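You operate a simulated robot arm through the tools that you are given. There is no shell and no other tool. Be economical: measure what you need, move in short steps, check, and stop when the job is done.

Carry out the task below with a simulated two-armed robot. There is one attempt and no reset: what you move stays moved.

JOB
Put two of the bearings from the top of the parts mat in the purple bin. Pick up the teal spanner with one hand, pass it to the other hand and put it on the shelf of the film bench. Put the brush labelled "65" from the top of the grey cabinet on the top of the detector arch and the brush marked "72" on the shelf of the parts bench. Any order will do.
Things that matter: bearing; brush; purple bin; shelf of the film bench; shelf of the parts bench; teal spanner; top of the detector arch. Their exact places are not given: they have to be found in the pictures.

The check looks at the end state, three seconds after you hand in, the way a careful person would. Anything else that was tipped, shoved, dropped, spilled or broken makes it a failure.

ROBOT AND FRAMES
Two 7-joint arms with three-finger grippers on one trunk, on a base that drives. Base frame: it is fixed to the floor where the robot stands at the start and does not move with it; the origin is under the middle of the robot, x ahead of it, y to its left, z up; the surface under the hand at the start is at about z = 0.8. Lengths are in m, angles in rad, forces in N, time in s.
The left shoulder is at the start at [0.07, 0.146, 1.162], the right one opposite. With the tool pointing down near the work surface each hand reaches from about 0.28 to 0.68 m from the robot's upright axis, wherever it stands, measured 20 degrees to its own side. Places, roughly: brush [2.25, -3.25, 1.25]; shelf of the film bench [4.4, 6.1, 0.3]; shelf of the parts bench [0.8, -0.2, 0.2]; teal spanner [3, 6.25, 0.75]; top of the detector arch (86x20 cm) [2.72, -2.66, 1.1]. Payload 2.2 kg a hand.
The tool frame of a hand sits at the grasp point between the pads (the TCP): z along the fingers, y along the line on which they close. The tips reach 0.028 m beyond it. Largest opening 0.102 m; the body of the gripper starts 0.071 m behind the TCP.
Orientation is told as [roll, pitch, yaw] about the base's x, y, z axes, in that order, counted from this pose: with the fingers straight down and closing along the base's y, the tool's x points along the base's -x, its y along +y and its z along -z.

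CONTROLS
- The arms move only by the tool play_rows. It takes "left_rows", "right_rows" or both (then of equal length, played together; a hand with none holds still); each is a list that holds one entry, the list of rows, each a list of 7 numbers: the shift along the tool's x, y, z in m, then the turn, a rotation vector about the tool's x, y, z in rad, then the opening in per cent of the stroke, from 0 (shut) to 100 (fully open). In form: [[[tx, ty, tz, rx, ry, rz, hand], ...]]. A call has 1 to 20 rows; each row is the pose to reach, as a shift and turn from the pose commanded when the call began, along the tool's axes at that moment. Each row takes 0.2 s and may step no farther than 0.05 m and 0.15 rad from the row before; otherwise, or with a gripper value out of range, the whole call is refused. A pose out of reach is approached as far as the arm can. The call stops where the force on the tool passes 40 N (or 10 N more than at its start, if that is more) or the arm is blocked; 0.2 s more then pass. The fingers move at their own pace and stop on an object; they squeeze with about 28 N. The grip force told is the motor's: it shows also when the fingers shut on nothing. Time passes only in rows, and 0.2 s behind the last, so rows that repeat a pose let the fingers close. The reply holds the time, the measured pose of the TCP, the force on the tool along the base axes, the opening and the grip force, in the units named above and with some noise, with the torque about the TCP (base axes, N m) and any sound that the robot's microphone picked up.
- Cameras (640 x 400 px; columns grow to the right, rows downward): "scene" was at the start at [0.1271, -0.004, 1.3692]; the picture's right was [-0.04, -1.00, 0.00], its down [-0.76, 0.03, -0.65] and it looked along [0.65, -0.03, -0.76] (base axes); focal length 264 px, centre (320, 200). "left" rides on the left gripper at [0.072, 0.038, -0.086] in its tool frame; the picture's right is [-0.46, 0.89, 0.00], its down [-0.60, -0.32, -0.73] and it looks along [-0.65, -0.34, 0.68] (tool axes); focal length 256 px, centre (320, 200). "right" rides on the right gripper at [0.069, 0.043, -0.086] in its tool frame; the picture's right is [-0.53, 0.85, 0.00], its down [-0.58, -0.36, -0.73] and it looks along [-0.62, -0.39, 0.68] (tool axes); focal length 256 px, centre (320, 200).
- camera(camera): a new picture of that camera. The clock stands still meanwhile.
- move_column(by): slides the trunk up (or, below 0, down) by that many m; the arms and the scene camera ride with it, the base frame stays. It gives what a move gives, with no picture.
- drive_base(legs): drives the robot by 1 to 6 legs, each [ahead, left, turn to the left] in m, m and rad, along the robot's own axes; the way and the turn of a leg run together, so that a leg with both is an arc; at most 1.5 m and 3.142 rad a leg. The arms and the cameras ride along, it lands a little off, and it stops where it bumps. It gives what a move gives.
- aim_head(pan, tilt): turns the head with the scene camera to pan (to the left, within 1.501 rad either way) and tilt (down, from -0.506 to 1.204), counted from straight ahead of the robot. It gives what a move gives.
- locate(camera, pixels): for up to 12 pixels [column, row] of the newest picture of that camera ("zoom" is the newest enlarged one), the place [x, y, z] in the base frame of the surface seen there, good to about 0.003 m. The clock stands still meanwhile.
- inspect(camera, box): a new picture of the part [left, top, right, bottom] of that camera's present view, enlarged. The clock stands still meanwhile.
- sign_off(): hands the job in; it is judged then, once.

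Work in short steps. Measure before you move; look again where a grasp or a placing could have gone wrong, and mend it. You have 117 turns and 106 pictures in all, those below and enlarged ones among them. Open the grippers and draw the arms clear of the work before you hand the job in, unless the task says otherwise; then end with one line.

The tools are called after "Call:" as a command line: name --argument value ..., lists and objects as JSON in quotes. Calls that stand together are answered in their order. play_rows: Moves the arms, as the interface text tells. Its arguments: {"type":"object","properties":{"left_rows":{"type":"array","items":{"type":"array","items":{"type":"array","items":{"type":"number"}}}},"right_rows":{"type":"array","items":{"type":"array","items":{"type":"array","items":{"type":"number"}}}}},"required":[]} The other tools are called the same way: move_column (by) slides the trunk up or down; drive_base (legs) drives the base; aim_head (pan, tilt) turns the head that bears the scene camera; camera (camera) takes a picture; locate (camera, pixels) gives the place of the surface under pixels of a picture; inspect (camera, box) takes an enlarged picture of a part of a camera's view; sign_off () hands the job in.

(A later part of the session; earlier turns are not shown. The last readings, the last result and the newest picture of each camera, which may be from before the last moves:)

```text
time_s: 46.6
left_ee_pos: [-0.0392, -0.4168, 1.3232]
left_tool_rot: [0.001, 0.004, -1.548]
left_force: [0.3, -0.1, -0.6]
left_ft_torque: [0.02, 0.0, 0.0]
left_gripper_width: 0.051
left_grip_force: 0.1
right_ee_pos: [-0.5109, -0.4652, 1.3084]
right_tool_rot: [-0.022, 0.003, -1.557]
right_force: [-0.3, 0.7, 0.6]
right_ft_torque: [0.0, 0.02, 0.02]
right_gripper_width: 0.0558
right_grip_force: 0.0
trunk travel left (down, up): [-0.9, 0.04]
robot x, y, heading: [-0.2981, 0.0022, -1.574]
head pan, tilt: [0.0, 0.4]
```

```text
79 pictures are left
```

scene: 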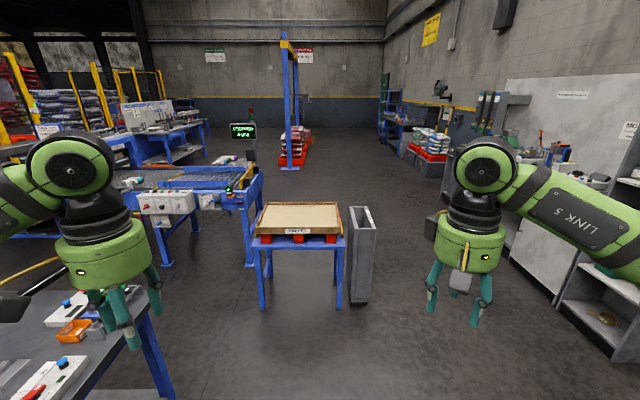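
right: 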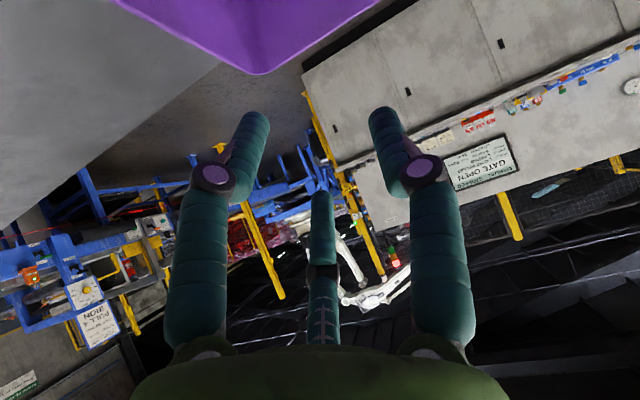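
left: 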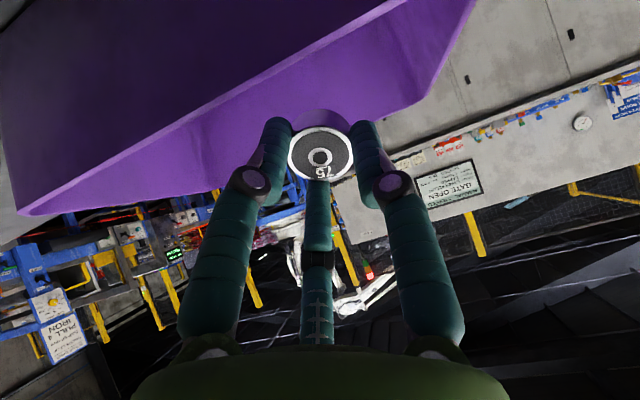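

A free lane lies right of the grey stand (pixel x≈400). I measure the lane's borders and the space beyond.

Call:
locate --camera "scene" --pixels '[[370, 295], [400, 280], [260, 300], [345, 215], [555, 300], [430, 230], [310, 185], [260, 190], [330, 170], [165, 160], [225, 160], [440, 160]]'

```text
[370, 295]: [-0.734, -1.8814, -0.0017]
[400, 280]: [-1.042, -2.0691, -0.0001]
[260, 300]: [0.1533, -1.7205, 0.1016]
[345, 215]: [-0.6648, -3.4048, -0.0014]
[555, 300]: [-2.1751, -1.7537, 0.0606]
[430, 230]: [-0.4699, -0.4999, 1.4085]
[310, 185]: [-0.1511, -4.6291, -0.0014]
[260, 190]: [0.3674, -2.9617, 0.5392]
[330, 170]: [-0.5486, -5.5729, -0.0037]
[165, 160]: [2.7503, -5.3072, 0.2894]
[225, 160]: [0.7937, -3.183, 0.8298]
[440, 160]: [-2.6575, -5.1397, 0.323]
```

Lane middle is x≈−1.4. I strafe right 1.1 m, drive ahead to y≈−4.0, then turn left to face +x.

Call:
drive_base --legs '[[0, -1.1, 0], [1.5, 0, 0], [1.5, 0, 0], [1.0, 0, 0], [0, 0, 1.571]]'

Call:
camera --camera "scene"

```text
time_s: 75.0
left_ee_pos: [-1.2802, -3.7297, 1.3232]
left_tool_rot: [-0.001, 0.004, -0.045]
left_force: [-0.3, 0.0, -1.8]
left_ft_torque: [-0.04, -0.01, 0.0]
left_gripper_width: 0.0511
left_grip_force: 0.0
right_ee_pos: [-1.2628, -4.204, 1.3092]
right_tool_rot: [-0.022, 0.004, -0.053]
right_force: [0.5, 0.8, 0.3]
right_ft_torque: [-0.01, 0.01, 0.02]
right_gripper_width: 0.056
right_grip_force: 0.1
trunk travel left (down, up): [-0.9, 0.04]
robot x, y, heading: [-1.7101, -3.9587, -0.065]
head pan, tilt: [0.0, 0.4]
```

```text
78 pictures are left
```

scene: 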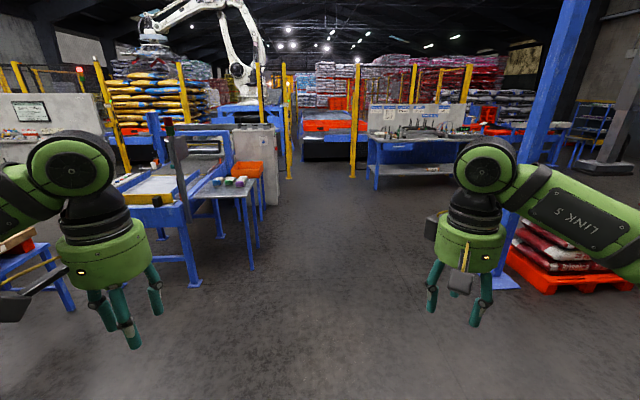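

The grey cabinet shows at (258,165) past a small table (235,185). I measure them and the right-hand post.

Call:
locate --camera "scene" --pixels '[[265, 200], [255, 130], [275, 132], [248, 180], [258, 250], [245, 165], [350, 178], [500, 280], [290, 175], [375, 185], [200, 280], [320, 220]]'

Call:
inspect --camera "scene" --box '[140, 90, 400, 250]'

```text
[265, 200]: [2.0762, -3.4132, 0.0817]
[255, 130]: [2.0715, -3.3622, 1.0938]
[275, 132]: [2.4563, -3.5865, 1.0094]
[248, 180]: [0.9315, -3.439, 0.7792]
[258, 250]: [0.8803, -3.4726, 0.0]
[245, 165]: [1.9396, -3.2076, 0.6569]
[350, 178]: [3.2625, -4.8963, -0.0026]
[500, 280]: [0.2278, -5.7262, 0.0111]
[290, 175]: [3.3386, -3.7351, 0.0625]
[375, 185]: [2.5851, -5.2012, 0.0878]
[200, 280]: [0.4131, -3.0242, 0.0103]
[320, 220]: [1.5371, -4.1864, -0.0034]
```

```text
2.46 times, centred on (270, 170) of scene
```

zoom: 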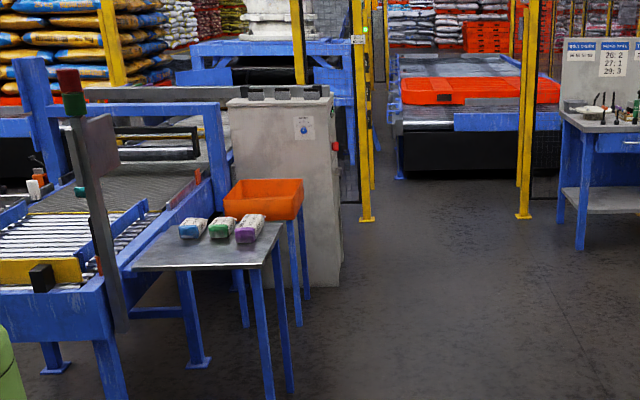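

Cabinet spans x≈2.07–2.5 with its front near y −3.5. I drive to about (2.25, −4.2) and turn left to face it.

Call:
drive_base --legs '[[0, 0, 0.065], [1.5, 0, 0], [1.5, 0, 0], [0.95, -0.2, 0], [0, 0, 1.571]]'

Call:
camera --camera "scene"

```text
time_s: 98.3
left_ee_pos: [1.9668, -3.7722, 1.3233]
left_tool_rot: [0.003, 0.004, 1.608]
left_force: [0.2, -0.3, -0.2]
left_ft_torque: [-0.02, -0.01, -0.01]
left_gripper_width: 0.0509
left_grip_force: 0.0
right_ee_pos: [2.4401, -3.7165, 1.3081]
right_tool_rot: [-0.022, 0.003, 1.601]
right_force: [0.6, -0.8, 0.0]
right_ft_torque: [0.03, -0.01, 0.01]
right_gripper_width: 0.0562
right_grip_force: 0.0
trunk travel left (down, up): [-0.9, 0.04]
robot x, y, heading: [2.2312, -4.1835, 1.579]
head pan, tilt: [0.0, 0.4]
```

```text
76 pictures are left
```

scene: 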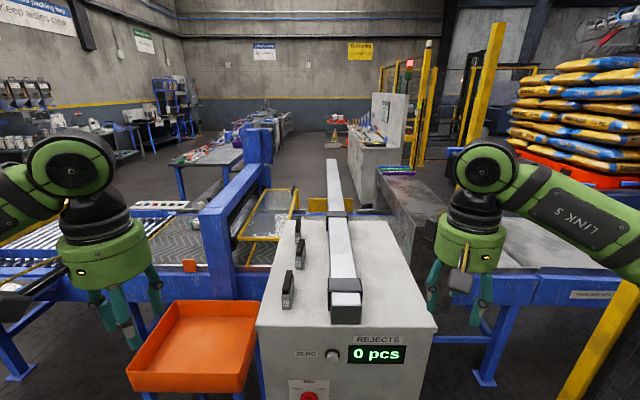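

On the cabinet top three black brushes stand at (300,225), (300,253), (288,290). I enlarge them and locate them and the arch.

Call:
inspect --camera "scene" --box '[250, 200, 390, 330]'

Call:
locate --camera "scene" --pixels '[[298, 225], [300, 253], [288, 290], [267, 322], [433, 322], [345, 285], [340, 200], [385, 220], [400, 180], [430, 220], [395, 300], [288, 306]]'

Call:
inspect --camera "scene" --box '[330, 100, 490, 300]'

```text
3.08 times, centred on (320, 265) of scene
```

zoom: 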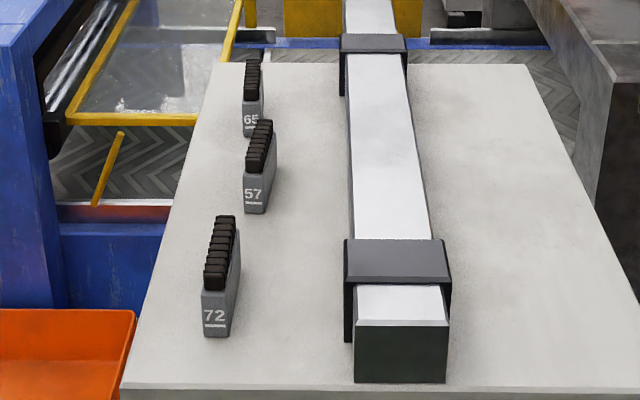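

```text
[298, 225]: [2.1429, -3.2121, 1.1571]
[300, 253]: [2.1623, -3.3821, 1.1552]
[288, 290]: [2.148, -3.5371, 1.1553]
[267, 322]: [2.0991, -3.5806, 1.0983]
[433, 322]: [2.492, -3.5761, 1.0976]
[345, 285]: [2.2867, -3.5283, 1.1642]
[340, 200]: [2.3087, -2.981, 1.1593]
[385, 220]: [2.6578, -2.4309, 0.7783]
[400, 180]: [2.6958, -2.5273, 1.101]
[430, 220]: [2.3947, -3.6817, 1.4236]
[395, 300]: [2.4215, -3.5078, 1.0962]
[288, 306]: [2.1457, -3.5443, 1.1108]
```

```text
2.00 times, centred on (410, 200) of scene
```

zoom: 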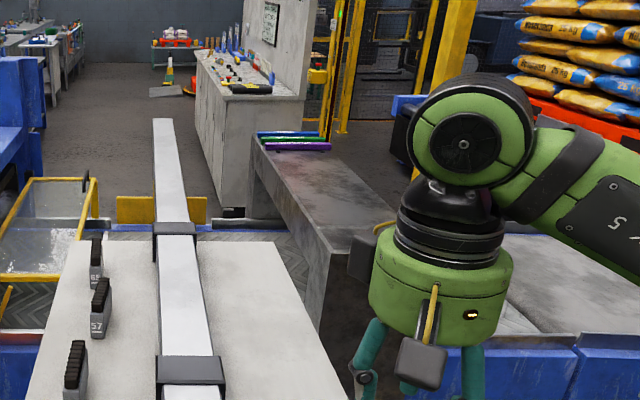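

Brushes: "72" (2.147,−3.54), "57" (2.162,−3.38), "65" (2.143,−3.21), cabinet top z 1.097. Arch top at z 1.10 around x 2.7. I measure the arch edges and conveyor front, and raise the trunk a bit.

Call:
locate --camera "zoom" --pixels '[[262, 160], [345, 245], [390, 225], [290, 130], [325, 130], [300, 200], [355, 245], [560, 345], [480, 340], [295, 145]]'

Call:
move_column --by 0.04

Call:
drive_base --legs '[[0, 0.18, 0], [0.29, 0, 0]]'

Call:
camera --camera "right"

Call:
aim_head --pan -0.3 --tilt 0.6

Call:
camera --camera "scene"

```text
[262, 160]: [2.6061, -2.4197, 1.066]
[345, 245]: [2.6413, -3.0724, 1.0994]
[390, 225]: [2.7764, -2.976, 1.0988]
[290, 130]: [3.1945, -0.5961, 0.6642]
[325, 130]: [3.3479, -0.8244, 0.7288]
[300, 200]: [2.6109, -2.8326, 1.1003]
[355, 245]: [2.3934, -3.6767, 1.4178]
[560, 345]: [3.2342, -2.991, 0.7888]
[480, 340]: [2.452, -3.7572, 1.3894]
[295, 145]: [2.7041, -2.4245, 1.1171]
```

```text
time_s: 99.1
left_ee_pos: [1.9688, -3.7718, 1.3629]
left_tool_rot: [-0.001, 0.003, 1.609]
left_force: [0.5, 0.4, 0.6]
left_ft_torque: [-0.02, 0.01, 0.01]
left_gripper_width: 0.0509
left_grip_force: 0.1
right_ee_pos: [2.4391, -3.7166, 1.3485]
right_tool_rot: [-0.023, 0.003, 1.601]
right_force: [0.2, 0.8, -1.0]
right_ft_torque: [0.01, 0.0, 0.01]
right_gripper_width: 0.0561
right_grip_force: 0.1
trunk travel left (down, up): [-0.94, 0.0]
robot x, y, heading: [2.2333, -4.1823, 1.582]
head pan, tilt: [0.0, 0.4]
```

```text
time_s: 102.2
left_ee_pos: [1.785, -3.4864, 1.3648]
left_tool_rot: [0.0, 0.001, 1.604]
left_force: [1.0, -0.7, -0.1]
left_ft_torque: [0.06, -0.05, 0.0]
left_gripper_width: 0.0511
left_grip_force: 0.1
right_ee_pos: [2.2569, -3.4328, 1.3497]
right_tool_rot: [-0.024, 0.001, 1.595]
right_force: [-0.1, -0.3, 0.1]
right_ft_torque: [0.04, 0.01, -0.02]
right_gripper_width: 0.0563
right_grip_force: 0.1
trunk travel left (down, up): [-0.94, 0.0]
robot x, y, heading: [2.0494, -3.8971, 1.579]
head pan, tilt: [0.0, 0.4]
```

```text
73 pictures are left
```

right: 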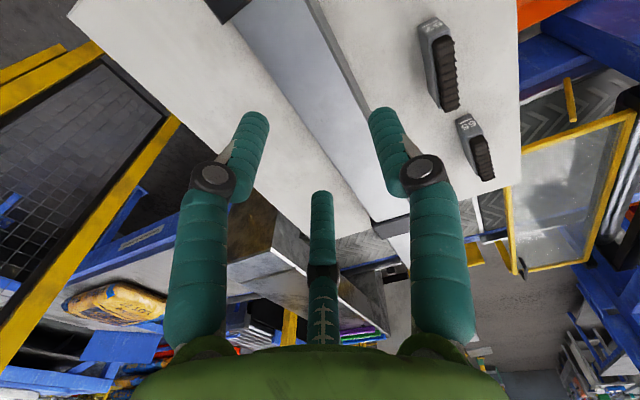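

```text
time_s: 103.0
left_ee_pos: [1.7858, -3.4823, 1.3624]
left_tool_rot: [0.001, 0.003, 1.602]
left_force: [-0.3, 0.6, -0.3]
left_ft_torque: [-0.02, 0.01, -0.03]
left_gripper_width: 0.051
left_grip_force: 0.1
right_ee_pos: [2.2568, -3.4293, 1.3485]
right_tool_rot: [-0.023, 0.001, 1.595]
right_force: [0.6, -0.2, -0.2]
right_ft_torque: [-0.02, -0.02, 0.01]
right_gripper_width: 0.0562
right_grip_force: 0.1
trunk travel left (down, up): [-0.94, 0.0]
robot x, y, heading: [2.0498, -3.8954, 1.579]
head pan, tilt: [-0.3, 0.6]
```

```text
72 pictures are left
```

scene: 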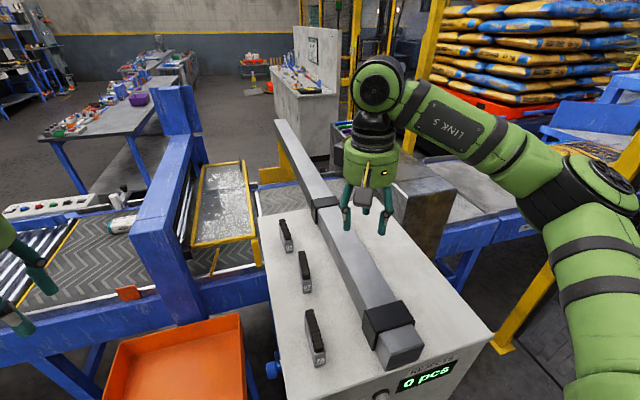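

Good view. I check whether the robot could stand right of the cabinet (x≈2.9): locate conveyor front rail, the floor and the yellow post there, and brush outlines.

Call:
locate --camera "scene" --pixels '[[475, 242], [470, 275], [500, 345], [440, 250], [405, 235], [430, 190], [545, 330], [480, 225], [600, 240], [325, 125], [345, 122], [360, 175]]'

Call:
inspect --camera "scene" --box '[260, 205, 360, 375]'

```text
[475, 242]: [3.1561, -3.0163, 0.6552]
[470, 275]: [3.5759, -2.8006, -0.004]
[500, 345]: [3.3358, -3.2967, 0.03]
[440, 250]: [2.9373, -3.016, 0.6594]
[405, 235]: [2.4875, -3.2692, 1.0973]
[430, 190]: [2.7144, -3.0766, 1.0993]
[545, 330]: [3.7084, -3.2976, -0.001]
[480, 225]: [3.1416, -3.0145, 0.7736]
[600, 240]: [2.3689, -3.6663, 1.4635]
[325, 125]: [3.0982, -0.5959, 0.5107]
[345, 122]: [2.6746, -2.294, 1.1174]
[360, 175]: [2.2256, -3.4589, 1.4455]
```

```text
2.35 times, centred on (310, 290) of scene
```

zoom: 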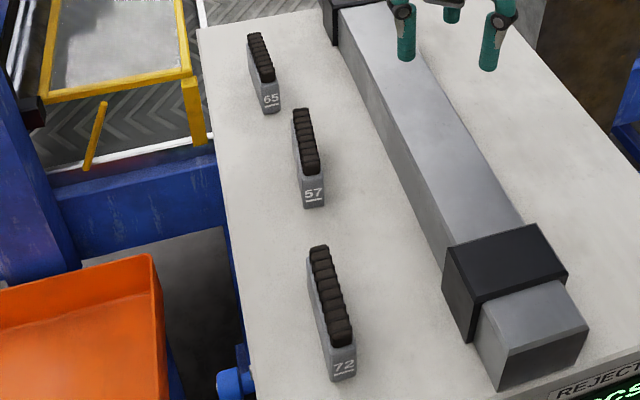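

Conveyor front is y≈−3.015, yellow posts at x≈3.34, so I can later stand near x 2.9 and use the left hand for the arch. For grasping "65" with the left hand I shift right by 0.28 m.

Call:
drive_base --legs '[[0, -0.28, 0]]'

Call:
camera --camera "left"

```text
time_s: 105.0
left_ee_pos: [2.061, -3.4809, 1.3628]
left_tool_rot: [-0.001, 0.004, 1.61]
left_force: [0.1, -0.1, 0.9]
left_ft_torque: [0.0, -0.04, 0.01]
left_gripper_width: 0.0509
left_grip_force: 0.0
right_ee_pos: [2.5326, -3.4254, 1.3481]
right_tool_rot: [-0.024, 0.004, 1.604]
right_force: [-1.0, -0.3, 0.1]
right_ft_torque: [0.03, -0.05, -0.04]
right_gripper_width: 0.0565
right_grip_force: 0.1
trunk travel left (down, up): [-0.94, 0.0]
robot x, y, heading: [2.3294, -3.8901, 1.584]
head pan, tilt: [-0.3, 0.6]
```

```text
70 pictures are left
```

left: 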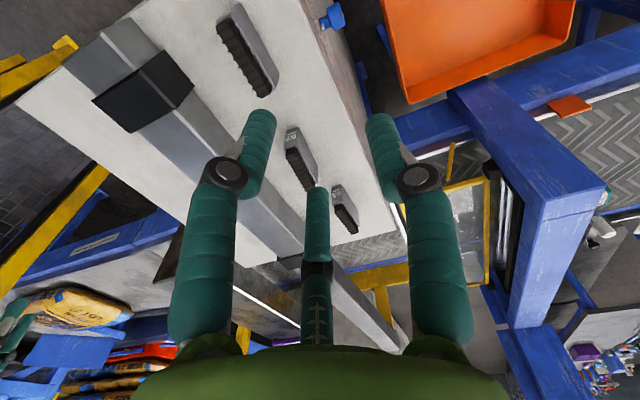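

I locate the bristle ends and body corners of "65" (about 335–358, 185–233) and of "72" (220–275, 5–95).

Call:
locate --camera "left" --pixels '[[339, 210], [352, 229], [337, 190], [351, 205], [342, 188], [225, 22], [265, 90], [238, 10], [270, 75], [292, 153], [306, 185], [300, 133]]'

Call:
inspect --camera "left" --box '[200, 0, 380, 250]'

```text
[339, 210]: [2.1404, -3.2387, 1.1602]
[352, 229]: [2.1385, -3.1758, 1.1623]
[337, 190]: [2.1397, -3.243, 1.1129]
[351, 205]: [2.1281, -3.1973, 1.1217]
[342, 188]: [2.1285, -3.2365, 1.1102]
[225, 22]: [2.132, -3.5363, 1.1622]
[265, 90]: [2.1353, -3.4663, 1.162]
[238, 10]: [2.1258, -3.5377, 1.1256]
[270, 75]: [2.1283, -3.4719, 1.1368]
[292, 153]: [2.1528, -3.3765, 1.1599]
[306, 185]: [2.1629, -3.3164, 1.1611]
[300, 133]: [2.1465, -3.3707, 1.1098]
```

```text
1.60 times, centred on (290, 125) of left
```

zoom: 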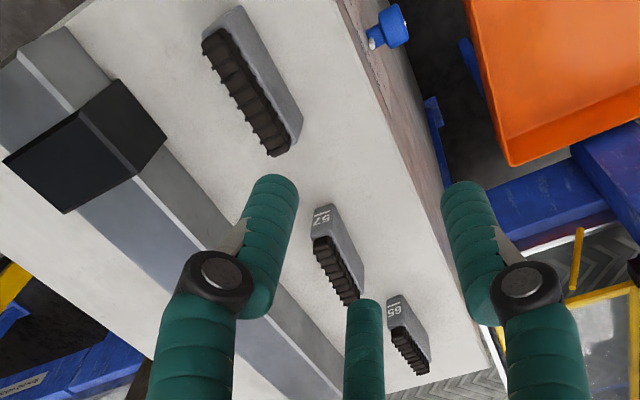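

"65" is about 0.07 long along y, 0.018 wide, top z 1.162, centre (2.139, −3.207). I move the left hand above it (z≈1.23), tilted 0.3 forward, opened to 80 %.

Call:
play_rows --left_rows '[[[-0.034, -0.011, 0.01, 0, -0.04, 0, 80], [-0.068, -0.022, 0.02, 0, -0.08, 0, 80], [-0.102, -0.033, 0.03, 0, -0.12, 0, 80], [-0.136, -0.044, 0.05, 0, -0.16, 0, 80], [-0.17, -0.055, 0.07, 0, -0.2, 0, 80], [-0.204, -0.066, 0.09, 0, -0.25, 0, 80], [-0.238, -0.077, 0.11, 0, -0.3, 0, 80], [-0.271, -0.087, 0.133, 0, -0.3, 0, 80], [-0.271, -0.087, 0.133, 0, -0.3, 0, 80]]]'

Call:
camera --camera "left"

```text
time_s: 107.0
left_ee_pos: [2.1416, -3.2093, 1.2298]
left_tool_rot: [0.002, -0.296, 1.609]
left_force: [0.3, 0.4, -0.4]
left_ft_torque: [0.0, 0.02, -0.01]
left_gripper_width: 0.0816
left_grip_force: 0.0
right_ee_pos: [2.5368, -3.4256, 1.348]
right_tool_rot: [-0.023, 0.004, 1.604]
right_force: [0.4, -0.4, 0.0]
right_ft_torque: [0.01, 0.02, -0.02]
right_gripper_width: 0.056
right_grip_force: 0.1
trunk travel left (down, up): [-0.94, 0.0]
robot x, y, heading: [2.3323, -3.8944, 1.586]
head pan, tilt: [-0.3, 0.6]
```

```text
68 pictures are left
```

left: 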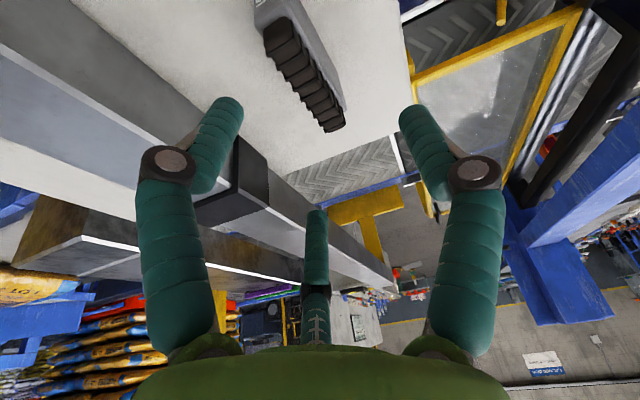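

I measure the brush under the hand again: bristle ends (283,40), (332,125) and body side.

Call:
locate --camera "left" --pixels '[[272, 38], [290, 30], [325, 127], [342, 122], [305, 82], [342, 108], [300, 15]]'

```text
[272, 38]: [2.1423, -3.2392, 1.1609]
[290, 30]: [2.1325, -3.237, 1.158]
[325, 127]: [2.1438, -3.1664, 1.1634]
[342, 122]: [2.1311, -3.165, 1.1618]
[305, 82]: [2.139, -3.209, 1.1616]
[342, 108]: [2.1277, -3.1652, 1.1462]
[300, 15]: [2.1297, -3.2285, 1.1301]
```

Brush centre ≈ (2.1375, −3.203). I descend straight down 0.095 m and close.

Call:
play_rows --left_rows '[[[0.009, 0, 0.032, 0, 0, 0, 80], [0.018, 0, 0.063, 0, 0, 0, 80], [0.025, 0, 0.0917, 0, 0, 0, 80], [0.025, 0, 0.0917, 0, 0, 0, 80], [0.025, 0, 0.0917, 0, 0, 0, 50], [0.025, 0, 0.0917, 0, 0, 0, 30], [0.025, 0, 0.0917, 0, 0, 0, 0], [0.025, 0, 0.0917, 0, 0, 0, 0], [0.025, 0, 0.0917, 0, 0, 0, 0]]]'

Call:
camera --camera "left"

```text
time_s: 109.0
left_ee_pos: [2.1408, -3.2078, 1.1349]
left_tool_rot: [0.002, -0.297, 1.612]
left_force: [0.7, -0.3, 0.6]
left_ft_torque: [0.01, -0.01, -0.02]
left_gripper_width: 0.0328
left_grip_force: 27.9
right_ee_pos: [2.5347, -3.4238, 1.3481]
right_tool_rot: [-0.023, 0.003, 1.605]
right_force: [0.8, -0.4, -0.2]
right_ft_torque: [0.01, 0.0, 0.02]
right_gripper_width: 0.0559
right_grip_force: 0.1
trunk travel left (down, up): [-0.94, 0.0]
robot x, y, heading: [2.3265, -3.8966, 1.587]
head pan, tilt: [-0.3, 0.6]
```

```text
67 pictures are left
```

left: 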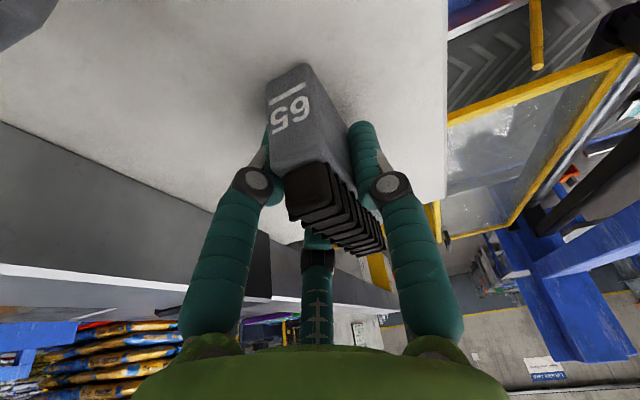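

"65" is gripped. I lift it 0.19 m and draw it back 0.22 m, watching that it stays in the hand.

Call:
play_rows --left_rows '[[[-0.012, 0, -0.038, 0, 0, 0, 0], [-0.024, 0, -0.076, 0, 0, 0, 0], [-0.035, 0, -0.115, 0, 0, 0, 0], [-0.047, 0, -0.153, 0, 0, 0, 0], [-0.04, 0, -0.19, 0, 0, 0, 0], [-0.005, 0, -0.205, 0, 0, 0, 0], [0.03, 0, -0.215, 0, 0, 0, 0], [0.065, 0, -0.226, 0, 0, 0, 0], [0.1, 0, -0.237, 0, 0, 0, 0], [0.135, 0, -0.248, 0, 0, 0, 0], [0.155, 0, -0.25, 0, 0, 0, 0], [0.155, 0, -0.25, 0, 0, 0, 0]]]'

Call:
drive_base --legs '[[0, 0.33, 0]]'

Call:
camera --camera "left"

Call:
camera --camera "right"

```text
time_s: 111.6
left_ee_pos: [2.1516, -3.4239, 1.3246]
left_tool_rot: [0.0, -0.297, 1.611]
left_force: [-0.7, -0.1, -1.5]
left_ft_torque: [-0.02, 0.02, 0.0]
left_gripper_width: 0.0324
left_grip_force: 27.8
right_ee_pos: [2.5354, -3.4238, 1.3484]
right_tool_rot: [-0.023, 0.004, 1.605]
right_force: [-0.1, 0.0, -0.1]
right_ft_torque: [0.0, 0.0, 0.0]
right_gripper_width: 0.056
right_grip_force: 0.0
trunk travel left (down, up): [-0.94, 0.0]
robot x, y, heading: [2.3332, -3.8946, 1.585]
head pan, tilt: [-0.3, 0.6]
```

```text
time_s: 113.8
left_ee_pos: [1.8351, -3.4263, 1.3257]
left_tool_rot: [0.003, -0.297, 1.6]
left_force: [0.3, 0.2, -1.2]
left_ft_torque: [0.0, 0.0, -0.01]
left_gripper_width: 0.0324
left_grip_force: 28.0
right_ee_pos: [2.2206, -3.4293, 1.3481]
right_tool_rot: [-0.019, 0.004, 1.594]
right_force: [0.6, 0.1, 0.4]
right_ft_torque: [-0.01, 0.02, -0.02]
right_gripper_width: 0.0563
right_grip_force: 0.1
trunk travel left (down, up): [-0.94, 0.0]
robot x, y, heading: [2.0063, -3.8944, 1.571]
head pan, tilt: [-0.3, 0.6]
```

```text
66 pictures are left
```

left: 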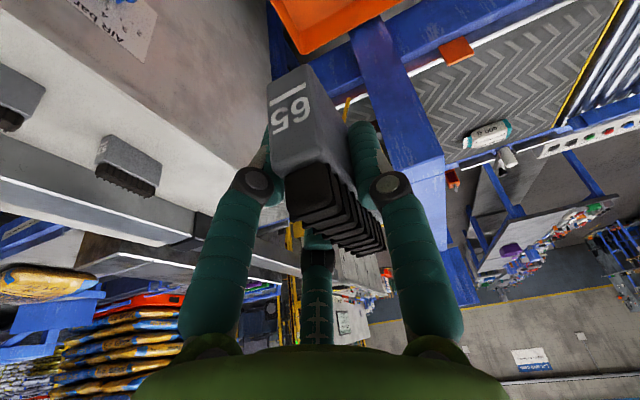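

```text
65 pictures are left
```

right: 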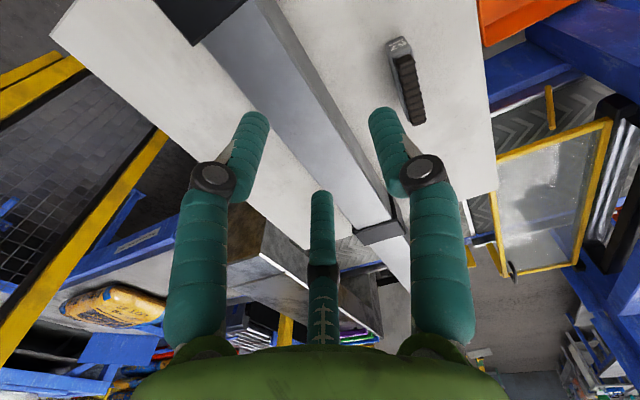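

"65" is safe in the left hand. The right hand goes over "72" (2.137, −3.502), opened 80 %, at z≈1.23.

Call:
play_rows --right_rows '[[[0.018, 0.021, 0.03, 0, 0, 0, 80], [0.036, 0.043, 0.06, 0, 0, 0, 80], [0.054, 0.064, 0.09, 0, 0, 0, 80], [0.071, 0.085, 0.118, 0, 0, 0, 80], [0.071, 0.085, 0.118, 0, 0, 0, 80]]]'

Call:
camera --camera "right"

```text
time_s: 115.0
left_ee_pos: [1.8332, -3.4257, 1.3257]
left_tool_rot: [0.002, -0.296, 1.6]
left_force: [0.4, 0.7, -1.3]
left_ft_torque: [-0.01, -0.02, -0.02]
left_gripper_width: 0.0326
left_grip_force: 28.2
right_ee_pos: [2.1381, -3.4985, 1.227]
right_tool_rot: [-0.021, 0.004, 1.592]
right_force: [-0.4, 0.0, 0.4]
right_ft_torque: [-0.01, 0.04, 0.01]
right_gripper_width: 0.0815
right_grip_force: 0.1
trunk travel left (down, up): [-0.94, 0.0]
robot x, y, heading: [2.0056, -3.8986, 1.576]
head pan, tilt: [-0.3, 0.6]
```

```text
64 pictures are left
```

right: 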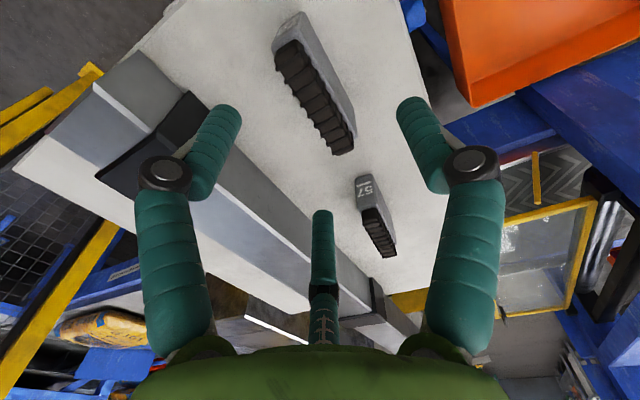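

Call:
locate --camera "right" --pixels '[[277, 55], [298, 45], [332, 152], [353, 140], [313, 95], [345, 95], [312, 25]]'

```text
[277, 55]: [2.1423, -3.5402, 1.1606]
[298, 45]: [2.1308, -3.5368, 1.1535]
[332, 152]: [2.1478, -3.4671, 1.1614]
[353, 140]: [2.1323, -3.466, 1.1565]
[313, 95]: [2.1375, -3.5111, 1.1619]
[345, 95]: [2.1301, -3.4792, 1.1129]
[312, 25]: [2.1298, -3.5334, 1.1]
```

"72" centre ≈ (2.1385, −3.503), turned slightly. I descend 0.094 m with a 0.07 rad yaw and close.

Call:
play_rows --right_rows '[[[0.004, -0.001, 0.03, 0, 0, 0.04, 80], [0.004, -0.001, 0.06, 0, 0, 0.07, 80], [0.004, -0.001, 0.094, 0, 0, 0.07, 80], [0.004, -0.001, 0.094, 0, 0, 0.07, 80], [0.004, -0.001, 0.094, 0, 0, 0.07, 50], [0.004, -0.001, 0.094, 0, 0, 0.07, 30], [0.004, -0.001, 0.094, 0, 0, 0.07, 0], [0.004, -0.001, 0.094, 0, 0, 0.07, 0], [0.004, -0.001, 0.094, 0, 0, 0.07, 0], [0.004, -0.001, 0.05, 0, 0, 0.07, 0], [0.004, -0.001, 0.0, 0, 0, 0.07, 0], [0.004, -0.001, -0.05, 0, 0, 0.07, 0], [0.004, -0.001, -0.1, 0, 0, 0.07, 0], [0.004, -0.001, -0.1, 0, 0, 0.07, 0]]]'

Call:
camera --camera "right"

Call:
aim_head --pan -0.6 --tilt 0.5

Call:
camera --camera "scene"

```text
time_s: 118.0
left_ee_pos: [1.8326, -3.4265, 1.3256]
left_tool_rot: [0.0, -0.296, 1.6]
left_force: [-0.1, -0.6, -1.1]
left_ft_torque: [0.02, -0.01, 0.03]
left_gripper_width: 0.0325
left_grip_force: 28.3
right_ee_pos: [2.1334, -3.5023, 1.3305]
right_tool_rot: [-0.022, 0.002, 1.523]
right_force: [-0.1, 0.2, -1.8]
right_ft_torque: [-0.01, 0.01, 0.02]
right_gripper_width: 0.0326
right_grip_force: 28.0
trunk travel left (down, up): [-0.94, 0.0]
robot x, y, heading: [2.0055, -3.8942, 1.574]
head pan, tilt: [-0.3, 0.6]
```

```text
63 pictures are left
```

right: 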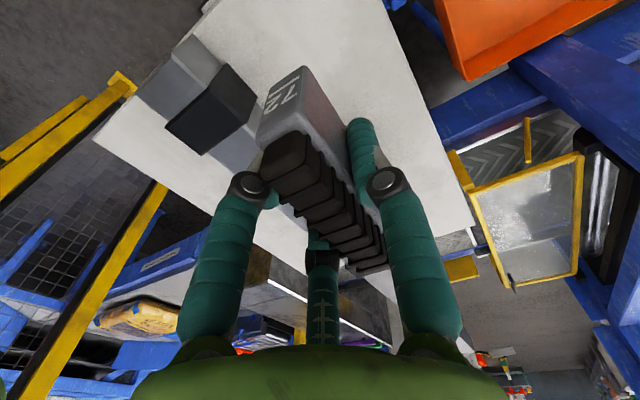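

```text
time_s: 118.8
left_ee_pos: [1.8322, -3.4257, 1.3255]
left_tool_rot: [0.001, -0.298, 1.6]
left_force: [0.3, 0.1, -0.9]
left_ft_torque: [-0.05, 0.02, -0.01]
left_gripper_width: 0.032
left_grip_force: 28.6
right_ee_pos: [2.1349, -3.5026, 1.3305]
right_tool_rot: [-0.024, 0.001, 1.525]
right_force: [0.1, 0.6, -1.8]
right_ft_torque: [-0.04, 0.0, -0.01]
right_gripper_width: 0.0325
right_grip_force: 27.7
trunk travel left (down, up): [-0.94, 0.0]
robot x, y, heading: [2.0089, -3.8963, 1.575]
head pan, tilt: [-0.6, 0.499]
```

```text
62 pictures are left
```

scene: 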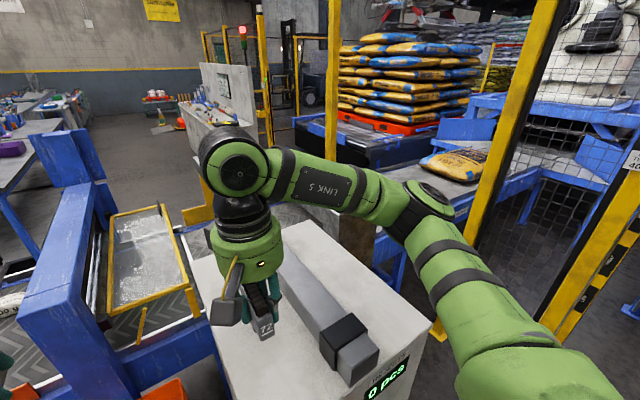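

Both brushes are held. Before entering the gap beside the cabinet I measure how far my right elbow sticks out.

Call:
locate --camera "scene" --pixels '[[430, 205], [455, 215], [500, 290], [540, 370], [400, 310], [430, 335], [545, 320], [590, 280], [620, 350]]'

```text
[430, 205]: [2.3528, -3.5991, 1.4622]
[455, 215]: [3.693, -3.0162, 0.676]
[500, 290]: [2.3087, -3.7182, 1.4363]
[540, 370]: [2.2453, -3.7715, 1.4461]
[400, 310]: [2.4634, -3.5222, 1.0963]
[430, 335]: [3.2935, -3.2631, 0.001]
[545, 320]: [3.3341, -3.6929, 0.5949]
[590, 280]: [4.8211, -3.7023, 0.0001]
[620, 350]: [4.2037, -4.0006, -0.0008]
```

Elbow reaches ~0.4 m to the right; posts are at x≈3.3. I back up, strafe right to x≈2.85 and advance to y≈−3.9, then check.

Call:
drive_base --legs '[[-0.12, 0, 0], [0, -0.84, 0], [0.12, 0, 0]]'

Call:
camera --camera "scene"

```text
time_s: 125.0
left_ee_pos: [2.6935, -3.4224, 1.3272]
left_tool_rot: [0.0, -0.298, 1.591]
left_force: [-0.2, -0.1, -0.5]
left_ft_torque: [0.03, -0.01, -0.05]
left_gripper_width: 0.0324
left_grip_force: 27.4
right_ee_pos: [2.9951, -3.5028, 1.331]
right_tool_rot: [-0.024, -0.004, 1.516]
right_force: [0.2, -0.6, -0.6]
right_ft_torque: [0.04, -0.01, 0.03]
right_gripper_width: 0.0324
right_grip_force: 28.1
trunk travel left (down, up): [-0.94, 0.0]
robot x, y, heading: [2.8647, -3.8902, 1.569]
head pan, tilt: [-0.6, 0.499]
```

```text
61 pictures are left
```

scene: 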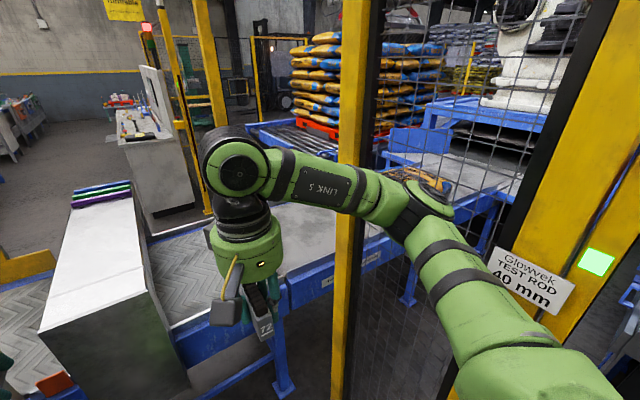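

The elbow is near the fence; I shift 0.05 m left and advance 0.13 m, then look at the arch top.

Call:
drive_base --legs '[[0, 0.05, 0], [0.13, 0, 0]]'

Call:
aim_head --pan 0.1 --tilt 0.6

Call:
camera --camera "scene"

```text
time_s: 126.8
left_ee_pos: [2.6445, -3.2919, 1.3276]
left_tool_rot: [-0.001, -0.299, 1.591]
left_force: [0.1, 0.0, -1.8]
left_ft_torque: [-0.01, -0.04, 0.01]
left_gripper_width: 0.0321
left_grip_force: 28.2
right_ee_pos: [2.9452, -3.3714, 1.3326]
right_tool_rot: [-0.022, -0.002, 1.513]
right_force: [-0.6, -1.0, -1.3]
right_ft_torque: [0.02, -0.02, 0.0]
right_gripper_width: 0.0324
right_grip_force: 28.3
trunk travel left (down, up): [-0.94, 0.0]
robot x, y, heading: [2.8136, -3.7609, 1.566]
head pan, tilt: [-0.6, 0.499]
```

```text
time_s: 127.8
left_ee_pos: [2.6471, -3.2861, 1.3251]
left_tool_rot: [0.003, -0.297, 1.591]
left_force: [-1.0, 0.3, -1.0]
left_ft_torque: [-0.01, 0.03, 0.05]
left_gripper_width: 0.0328
left_grip_force: 28.2
right_ee_pos: [2.948, -3.3666, 1.3297]
right_tool_rot: [-0.022, 0.002, 1.512]
right_force: [-0.3, -0.5, -0.6]
right_ft_torque: [-0.02, 0.03, 0.01]
right_gripper_width: 0.0325
right_grip_force: 28.1
trunk travel left (down, up): [-0.94, 0.0]
robot x, y, heading: [2.8129, -3.7576, 1.566]
head pan, tilt: [0.099, 0.6]
```

```text
60 pictures are left
```

scene: 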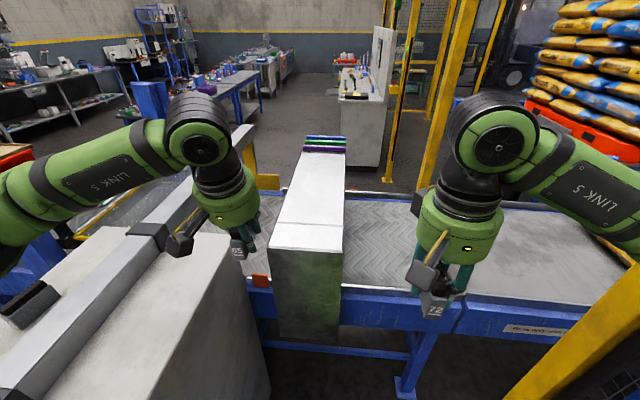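

No bump. I measure the arch top corners: near-left (271,247), near-right (343,250), and further points.

Call:
locate --camera "scene" --pixels '[[272, 246], [340, 249], [310, 235], [285, 215], [342, 215], [315, 180], [325, 150], [310, 247], [237, 248]]'

```text
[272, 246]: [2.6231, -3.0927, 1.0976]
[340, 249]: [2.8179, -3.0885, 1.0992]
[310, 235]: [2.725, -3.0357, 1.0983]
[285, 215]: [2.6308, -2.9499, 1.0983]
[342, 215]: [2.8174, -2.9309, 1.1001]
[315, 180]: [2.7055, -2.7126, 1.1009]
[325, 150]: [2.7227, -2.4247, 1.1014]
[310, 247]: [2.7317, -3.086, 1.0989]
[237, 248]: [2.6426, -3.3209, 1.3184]
```

Arch top is x 2.62–2.82, near edge y −3.09, z 1.099. The left hand goes to above (2.697, −3.01), z≈1.225.

Call:
play_rows --left_rows '[[[-0.033, -0.008, 0.025, 0, 0, 0, 0], [-0.067, -0.016, 0.05, 0, 0, 0, 0], [-0.1, -0.024, 0.075, 0, 0, 0, 0], [-0.133, -0.032, 0.1, 0, 0, 0, 0], [-0.167, -0.04, 0.126, 0, 0, 0, 0], [-0.2, -0.048, 0.151, 0, 0, 0, 0], [-0.2337, -0.0555, 0.176, 0, 0, 0, 0], [-0.2337, -0.0555, 0.176, 0, 0, 0, 0]]]'

Call:
camera --camera "left"

Call:
inspect --camera "scene" --box '[220, 120, 380, 280]'

```text
time_s: 129.6
left_ee_pos: [2.6818, -3.0517, 1.2332]
left_tool_rot: [-0.001, -0.298, 1.593]
left_force: [-0.7, 0.7, -0.8]
left_ft_torque: [-0.02, -0.04, 0.0]
left_gripper_width: 0.0322
left_grip_force: 28.1
left hand out of reach, approached as far as the arm can: row 7, 8
right_ee_pos: [2.9433, -3.3658, 1.3301]
right_tool_rot: [-0.024, 0.001, 1.514]
right_force: [-0.6, 1.2, -1.0]
right_ft_torque: [0.01, -0.04, 0.01]
right_gripper_width: 0.0322
right_grip_force: 27.3
trunk travel left (down, up): [-0.94, 0.0]
robot x, y, heading: [2.8156, -3.7616, 1.569]
head pan, tilt: [0.099, 0.6]
```

```text
59 pictures are left
```

left: 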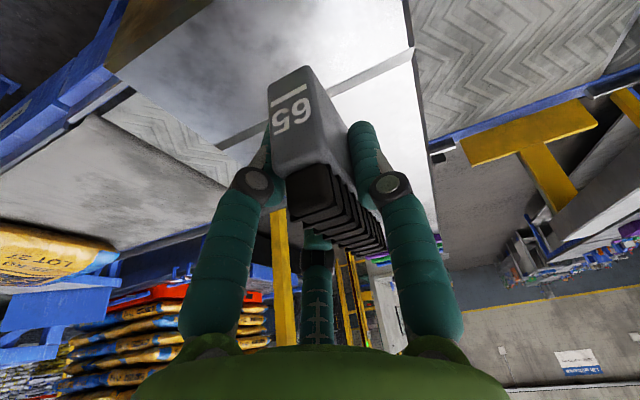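

```text
2.50 times, centred on (300, 200) of scene
```

zoom: 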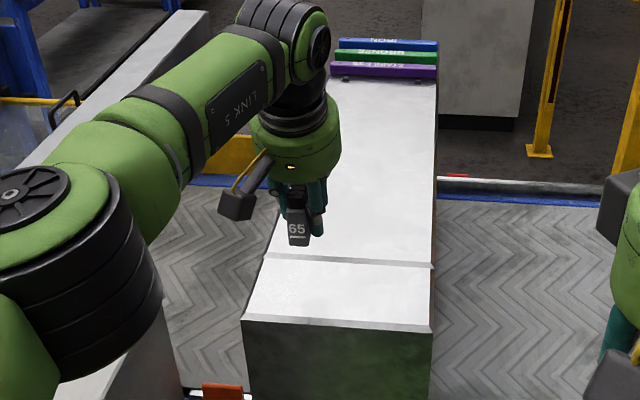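

The hand is at (2.682,−3.052); reach limited. I drive 0.075 m ahead to have margin and then check pose.

Call:
drive_base --legs '[[0.075, 0, 0]]'

```text
time_s: 130.7
left_ee_pos: [2.6871, -2.9878, 1.2395]
left_tool_rot: [0.0, -0.306, 1.59]
left_force: [0.4, -0.8, -0.1]
left_ft_torque: [0.08, 0.0, -0.02]
left_gripper_width: 0.0325
left_grip_force: 27.3
right_ee_pos: [2.9484, -3.3039, 1.3335]
right_tool_rot: [-0.021, -0.006, 1.515]
right_force: [-0.1, -1.5, -1.1]
right_ft_torque: [0.1, -0.02, 0.0]
right_gripper_width: 0.0324
right_grip_force: 28.3
trunk travel left (down, up): [-0.94, 0.0]
robot x, y, heading: [2.8181, -3.6859, 1.565]
head pan, tilt: [0.099, 0.6]
```

Now I lower 0.092 m straight down and read the height and force.

Call:
play_rows --left_rows '[[[0.009, 0, 0.03, 0, 0, 0, 0], [0.018, 0, 0.06, 0, 0, 0, 0], [0.027, 0, 0.088, 0, 0, 0, 0], [0.027, 0, 0.088, 0, 0, 0, 0]]]'

Call:
inspect --camera "scene" --box '[260, 160, 360, 280]'

```text
time_s: 131.7
left_ee_pos: [2.6848, -2.9751, 1.139]
left_tool_rot: [0.0, -0.295, 1.589]
left_force: [-0.1, 0.0, -1.3]
left_ft_torque: [-0.01, -0.02, 0.01]
left_gripper_width: 0.0326
left_grip_force: 28.6
right_ee_pos: [2.9479, -3.2907, 1.3292]
right_tool_rot: [-0.026, 0.004, 1.514]
right_force: [-0.7, -0.2, -1.1]
right_ft_torque: [-0.01, 0.02, 0.0]
right_gripper_width: 0.0325
right_grip_force: 27.5
trunk travel left (down, up): [-0.94, 0.0]
robot x, y, heading: [2.8164, -3.6904, 1.57]
head pan, tilt: [0.099, 0.6]
```

```text
3.33 times, centred on (310, 220) of scene
```

zoom: 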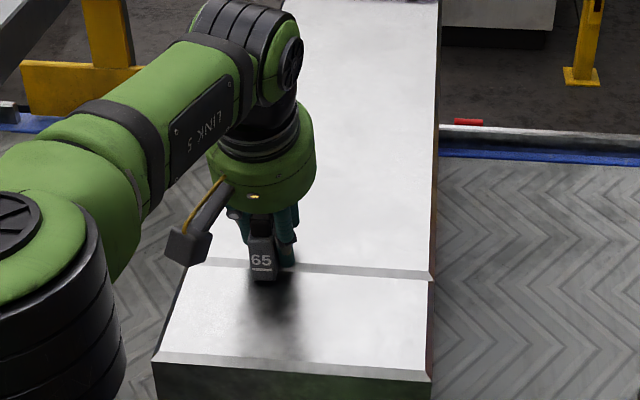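

Almost touching (no contact force). I lower 3 mm more, open, and rise straight up.

Call:
play_rows --left_rows '[[[0.0006, 0, 0.0025, 0, 0, 0, 0], [0.0006, 0, 0.0025, 0, 0, 0, 20], [0.0006, 0, 0.0025, 0, 0, 0, 45], [0.0006, 0, 0.0025, 0, 0, 0, 75], [0.0006, 0, 0.0025, 0, 0, 0, 80], [-0.008, 0, -0.03, 0, 0, 0, 80], [-0.018, 0, -0.06, 0, 0, 0, 80], [-0.03, 0, -0.1, 0, 0, 0, 80], [-0.042, 0, -0.14, 0, 0, 0, 80], [-0.03, 0, -0.17, 0, 0, 0, 80], [0.01, 0, -0.185, 0, 0, 0, 80], [0.05, 0, -0.197, 0, 0, 0, 80], [0.09, 0, -0.21, 0, 0, 0, 80], [0.13, 0, -0.222, 0, 0, 0, 80], [0.17, 0, -0.235, 0, 0, 0, 80], [0.21, 0, -0.247, 0, 0, 0, 80], [0.21, 0, -0.247, 0, 0, 0, 80]]]'

Call:
inspect --camera "scene" --box '[240, 120, 380, 280]'

```text
time_s: 135.3
left_ee_pos: [2.7127, -2.998, 1.331]
left_tool_rot: [-0.002, -0.296, 1.587]
left_force: [-0.5, -0.1, 0.2]
left_ft_torque: [0.02, 0.03, -0.02]
left_gripper_width: 0.0817
left_grip_force: 0.1
left hand out of reach, approached as far as the arm can: row 9, 10, 11, 12, 13, 14, 15, 16, 17
right_ee_pos: [2.9487, -3.2948, 1.33]
right_tool_rot: [-0.022, 0.0, 1.514]
right_force: [-0.3, 0.0, -2.0]
right_ft_torque: [0.03, 0.0, 0.0]
right_gripper_width: 0.0325
right_grip_force: 28.3
trunk travel left (down, up): [-0.94, 0.0]
robot x, y, heading: [2.8146, -3.6869, 1.565]
head pan, tilt: [0.099, 0.6]
```

```text
2.50 times, centred on (310, 200) of scene
```

zoom: 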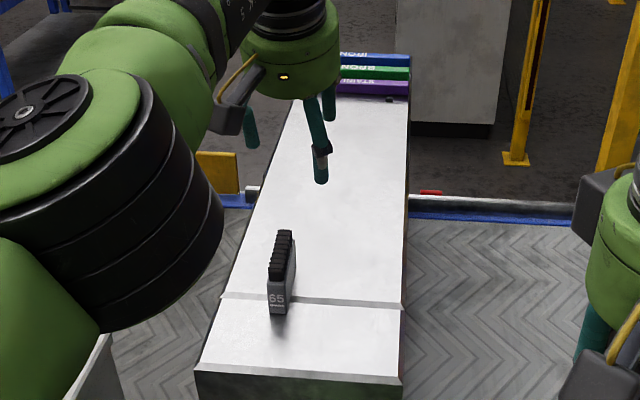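

"65" stands on the arch. I pull the left hand back, then drive back out of the gap.

Call:
play_rows --left_rows '[[[0.035, 0, -0.006, 0, 0, 0, 60], [0.07, 0, -0.012, 0, 0.05, 0, 60], [0.105, 0, -0.018, 0, 0.1, 0, 60], [0.14, 0.01, -0.025, 0, 0.15, 0, 60], [0.175, 0.02, -0.032, 0, 0.2, 0, 60], [0.21, 0.03, -0.038, 0, 0.25, 0, 60], [0.245, 0.04, -0.0445, 0, 0.3, 0, 60], [0.245, 0.04, -0.0445, 0, 0.3, 0, 60]]]'

Call:
drive_base --legs '[[-0.4, 0, 0]]'

Call:
inspect --camera "scene" --box '[200, 80, 440, 240]'

```text
time_s: 137.1
left_ee_pos: [2.6662, -3.2369, 1.3063]
left_tool_rot: [-0.003, 0.005, 1.592]
left_force: [-0.4, -1.0, -0.2]
left_ft_torque: [-0.02, 0.0, 0.01]
left_gripper_width: 0.0614
left_grip_force: 0.0
left hand out of reach, approached as far as the arm can: row 1, 2, 3
right_ee_pos: [2.9449, -3.2926, 1.3302]
right_tool_rot: [-0.022, 0.002, 1.518]
right_force: [-0.6, 0.3, -1.0]
right_ft_torque: [-0.02, 0.01, -0.02]
right_gripper_width: 0.0325
right_grip_force: 28.1
trunk travel left (down, up): [-0.94, 0.0]
robot x, y, heading: [2.8147, -3.6839, 1.564]
head pan, tilt: [0.099, 0.6]
```

```text
time_s: 139.6
left_ee_pos: [2.6694, -3.6428, 1.3075]
left_tool_rot: [0.0, 0.005, 1.584]
left_force: [-0.4, -0.1, 0.3]
left_ft_torque: [-0.04, 0.03, -0.03]
left_gripper_width: 0.0614
left_grip_force: 0.1
right_ee_pos: [2.9476, -3.7009, 1.3294]
right_tool_rot: [-0.023, 0.004, 1.508]
right_force: [0.2, 0.2, -1.0]
right_ft_torque: [-0.02, -0.02, -0.02]
right_gripper_width: 0.0324
right_grip_force: 28.2
trunk travel left (down, up): [-0.94, 0.0]
robot x, y, heading: [2.8119, -4.0956, 1.558]
head pan, tilt: [0.099, 0.6]
```

```text
2.50 times, centred on (320, 160) of scene
```

zoom: 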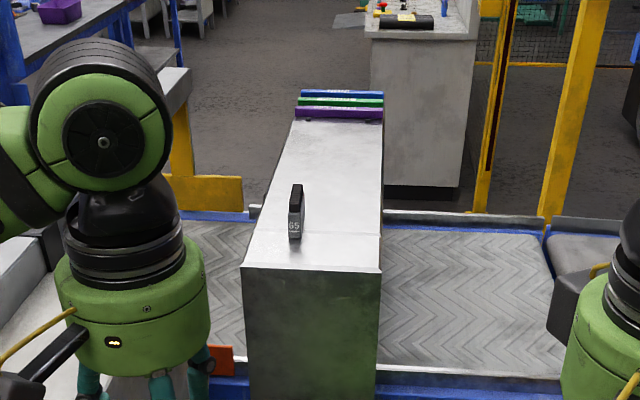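

"65" is placed well. I drive back along y≈−4.25 to x≈−1.45 and turn to face +y.

Call:
drive_base --legs '[[-0.12, 0, 0], [0, 0, 1.583], [1.5, 0, 0], [1.5, 0, 0], [1.27, 0, 0], [0, 0, -1.571]]'

Call:
aim_head --pan 0 --tilt 0.35

Call:
camera --camera "scene"

```text
time_s: 168.6
left_ee_pos: [-1.6143, -3.6657, 1.308]
left_tool_rot: [0.0, 0.006, 1.573]
left_force: [0.0, -0.5, 0.9]
left_ft_torque: [0.01, 0.0, 0.02]
left_gripper_width: 0.0611
left_grip_force: 0.1
right_ee_pos: [-1.3391, -3.7278, 1.3301]
right_tool_rot: [-0.022, 0.002, 1.497]
right_force: [-0.4, 0.1, -1.9]
right_ft_torque: [-0.07, -0.04, 0.0]
right_gripper_width: 0.0323
right_grip_force: 27.1
trunk travel left (down, up): [-0.94, 0.0]
robot x, y, heading: [-1.475, -4.1188, 1.545]
head pan, tilt: [0.099, 0.6]
```

```text
time_s: 169.4
left_ee_pos: [-1.615, -3.666, 1.3073]
left_tool_rot: [-0.001, 0.003, 1.572]
left_force: [-0.6, -0.3, 0.4]
left_ft_torque: [0.03, -0.01, 0.04]
left_gripper_width: 0.0613
left_grip_force: 0.0
right_ee_pos: [-1.337, -3.726, 1.3309]
right_tool_rot: [-0.023, 0.0, 1.495]
right_force: [-0.3, -0.5, -1.4]
right_ft_torque: [-0.01, -0.02, 0.03]
right_gripper_width: 0.0325
right_grip_force: 27.8
trunk travel left (down, up): [-0.94, 0.0]
robot x, y, heading: [-1.4753, -4.1178, 1.551]
head pan, tilt: [0.0, 0.351]
```

```text
54 pictures are left
```

scene: 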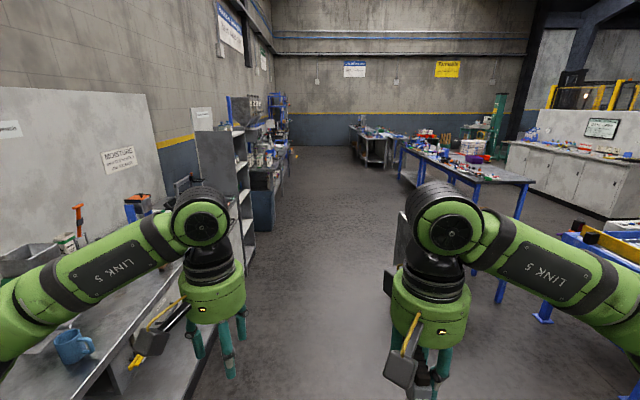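

The lane is clear. I drive to y≈−0.45, turn right to face the bench (+x) and approach to x≈−0.35.

Call:
drive_base --legs '[[1.5, 0, 0.02], [1.5, 0, 0], [0.67, 0, 0], [0, 0, -1.571], [1.05, 0, 0]]'

Call:
move_column --by -0.5

Call:
camera --camera "scene"

```text
time_s: 195.9
left_ee_pos: [0.0536, -0.2639, 1.3094]
left_tool_rot: [0.001, 0.001, 0.056]
left_force: [-0.4, -0.4, -0.1]
left_ft_torque: [-0.02, 0.02, 0.0]
left_gripper_width: 0.0612
left_grip_force: 0.0
right_ee_pos: [0.0069, -0.5431, 1.3328]
right_tool_rot: [-0.022, 0.0, -0.019]
right_force: [-0.1, 0.8, -1.0]
right_ft_torque: [-0.02, 0.0, 0.0]
right_gripper_width: 0.0322
right_grip_force: 27.8
trunk travel left (down, up): [-0.94, 0.0]
robot x, y, heading: [-0.388, -0.4258, 0.029]
head pan, tilt: [0.0, 0.351]
```

```text
refused: -0.5 is not a number from -0.4 to 0.4
```

```text
53 pictures are left
```

scene: 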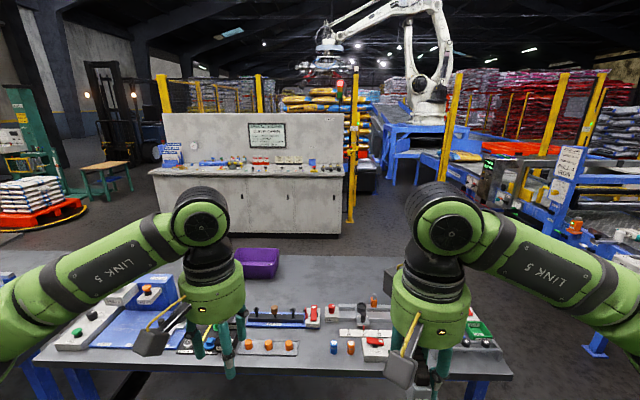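

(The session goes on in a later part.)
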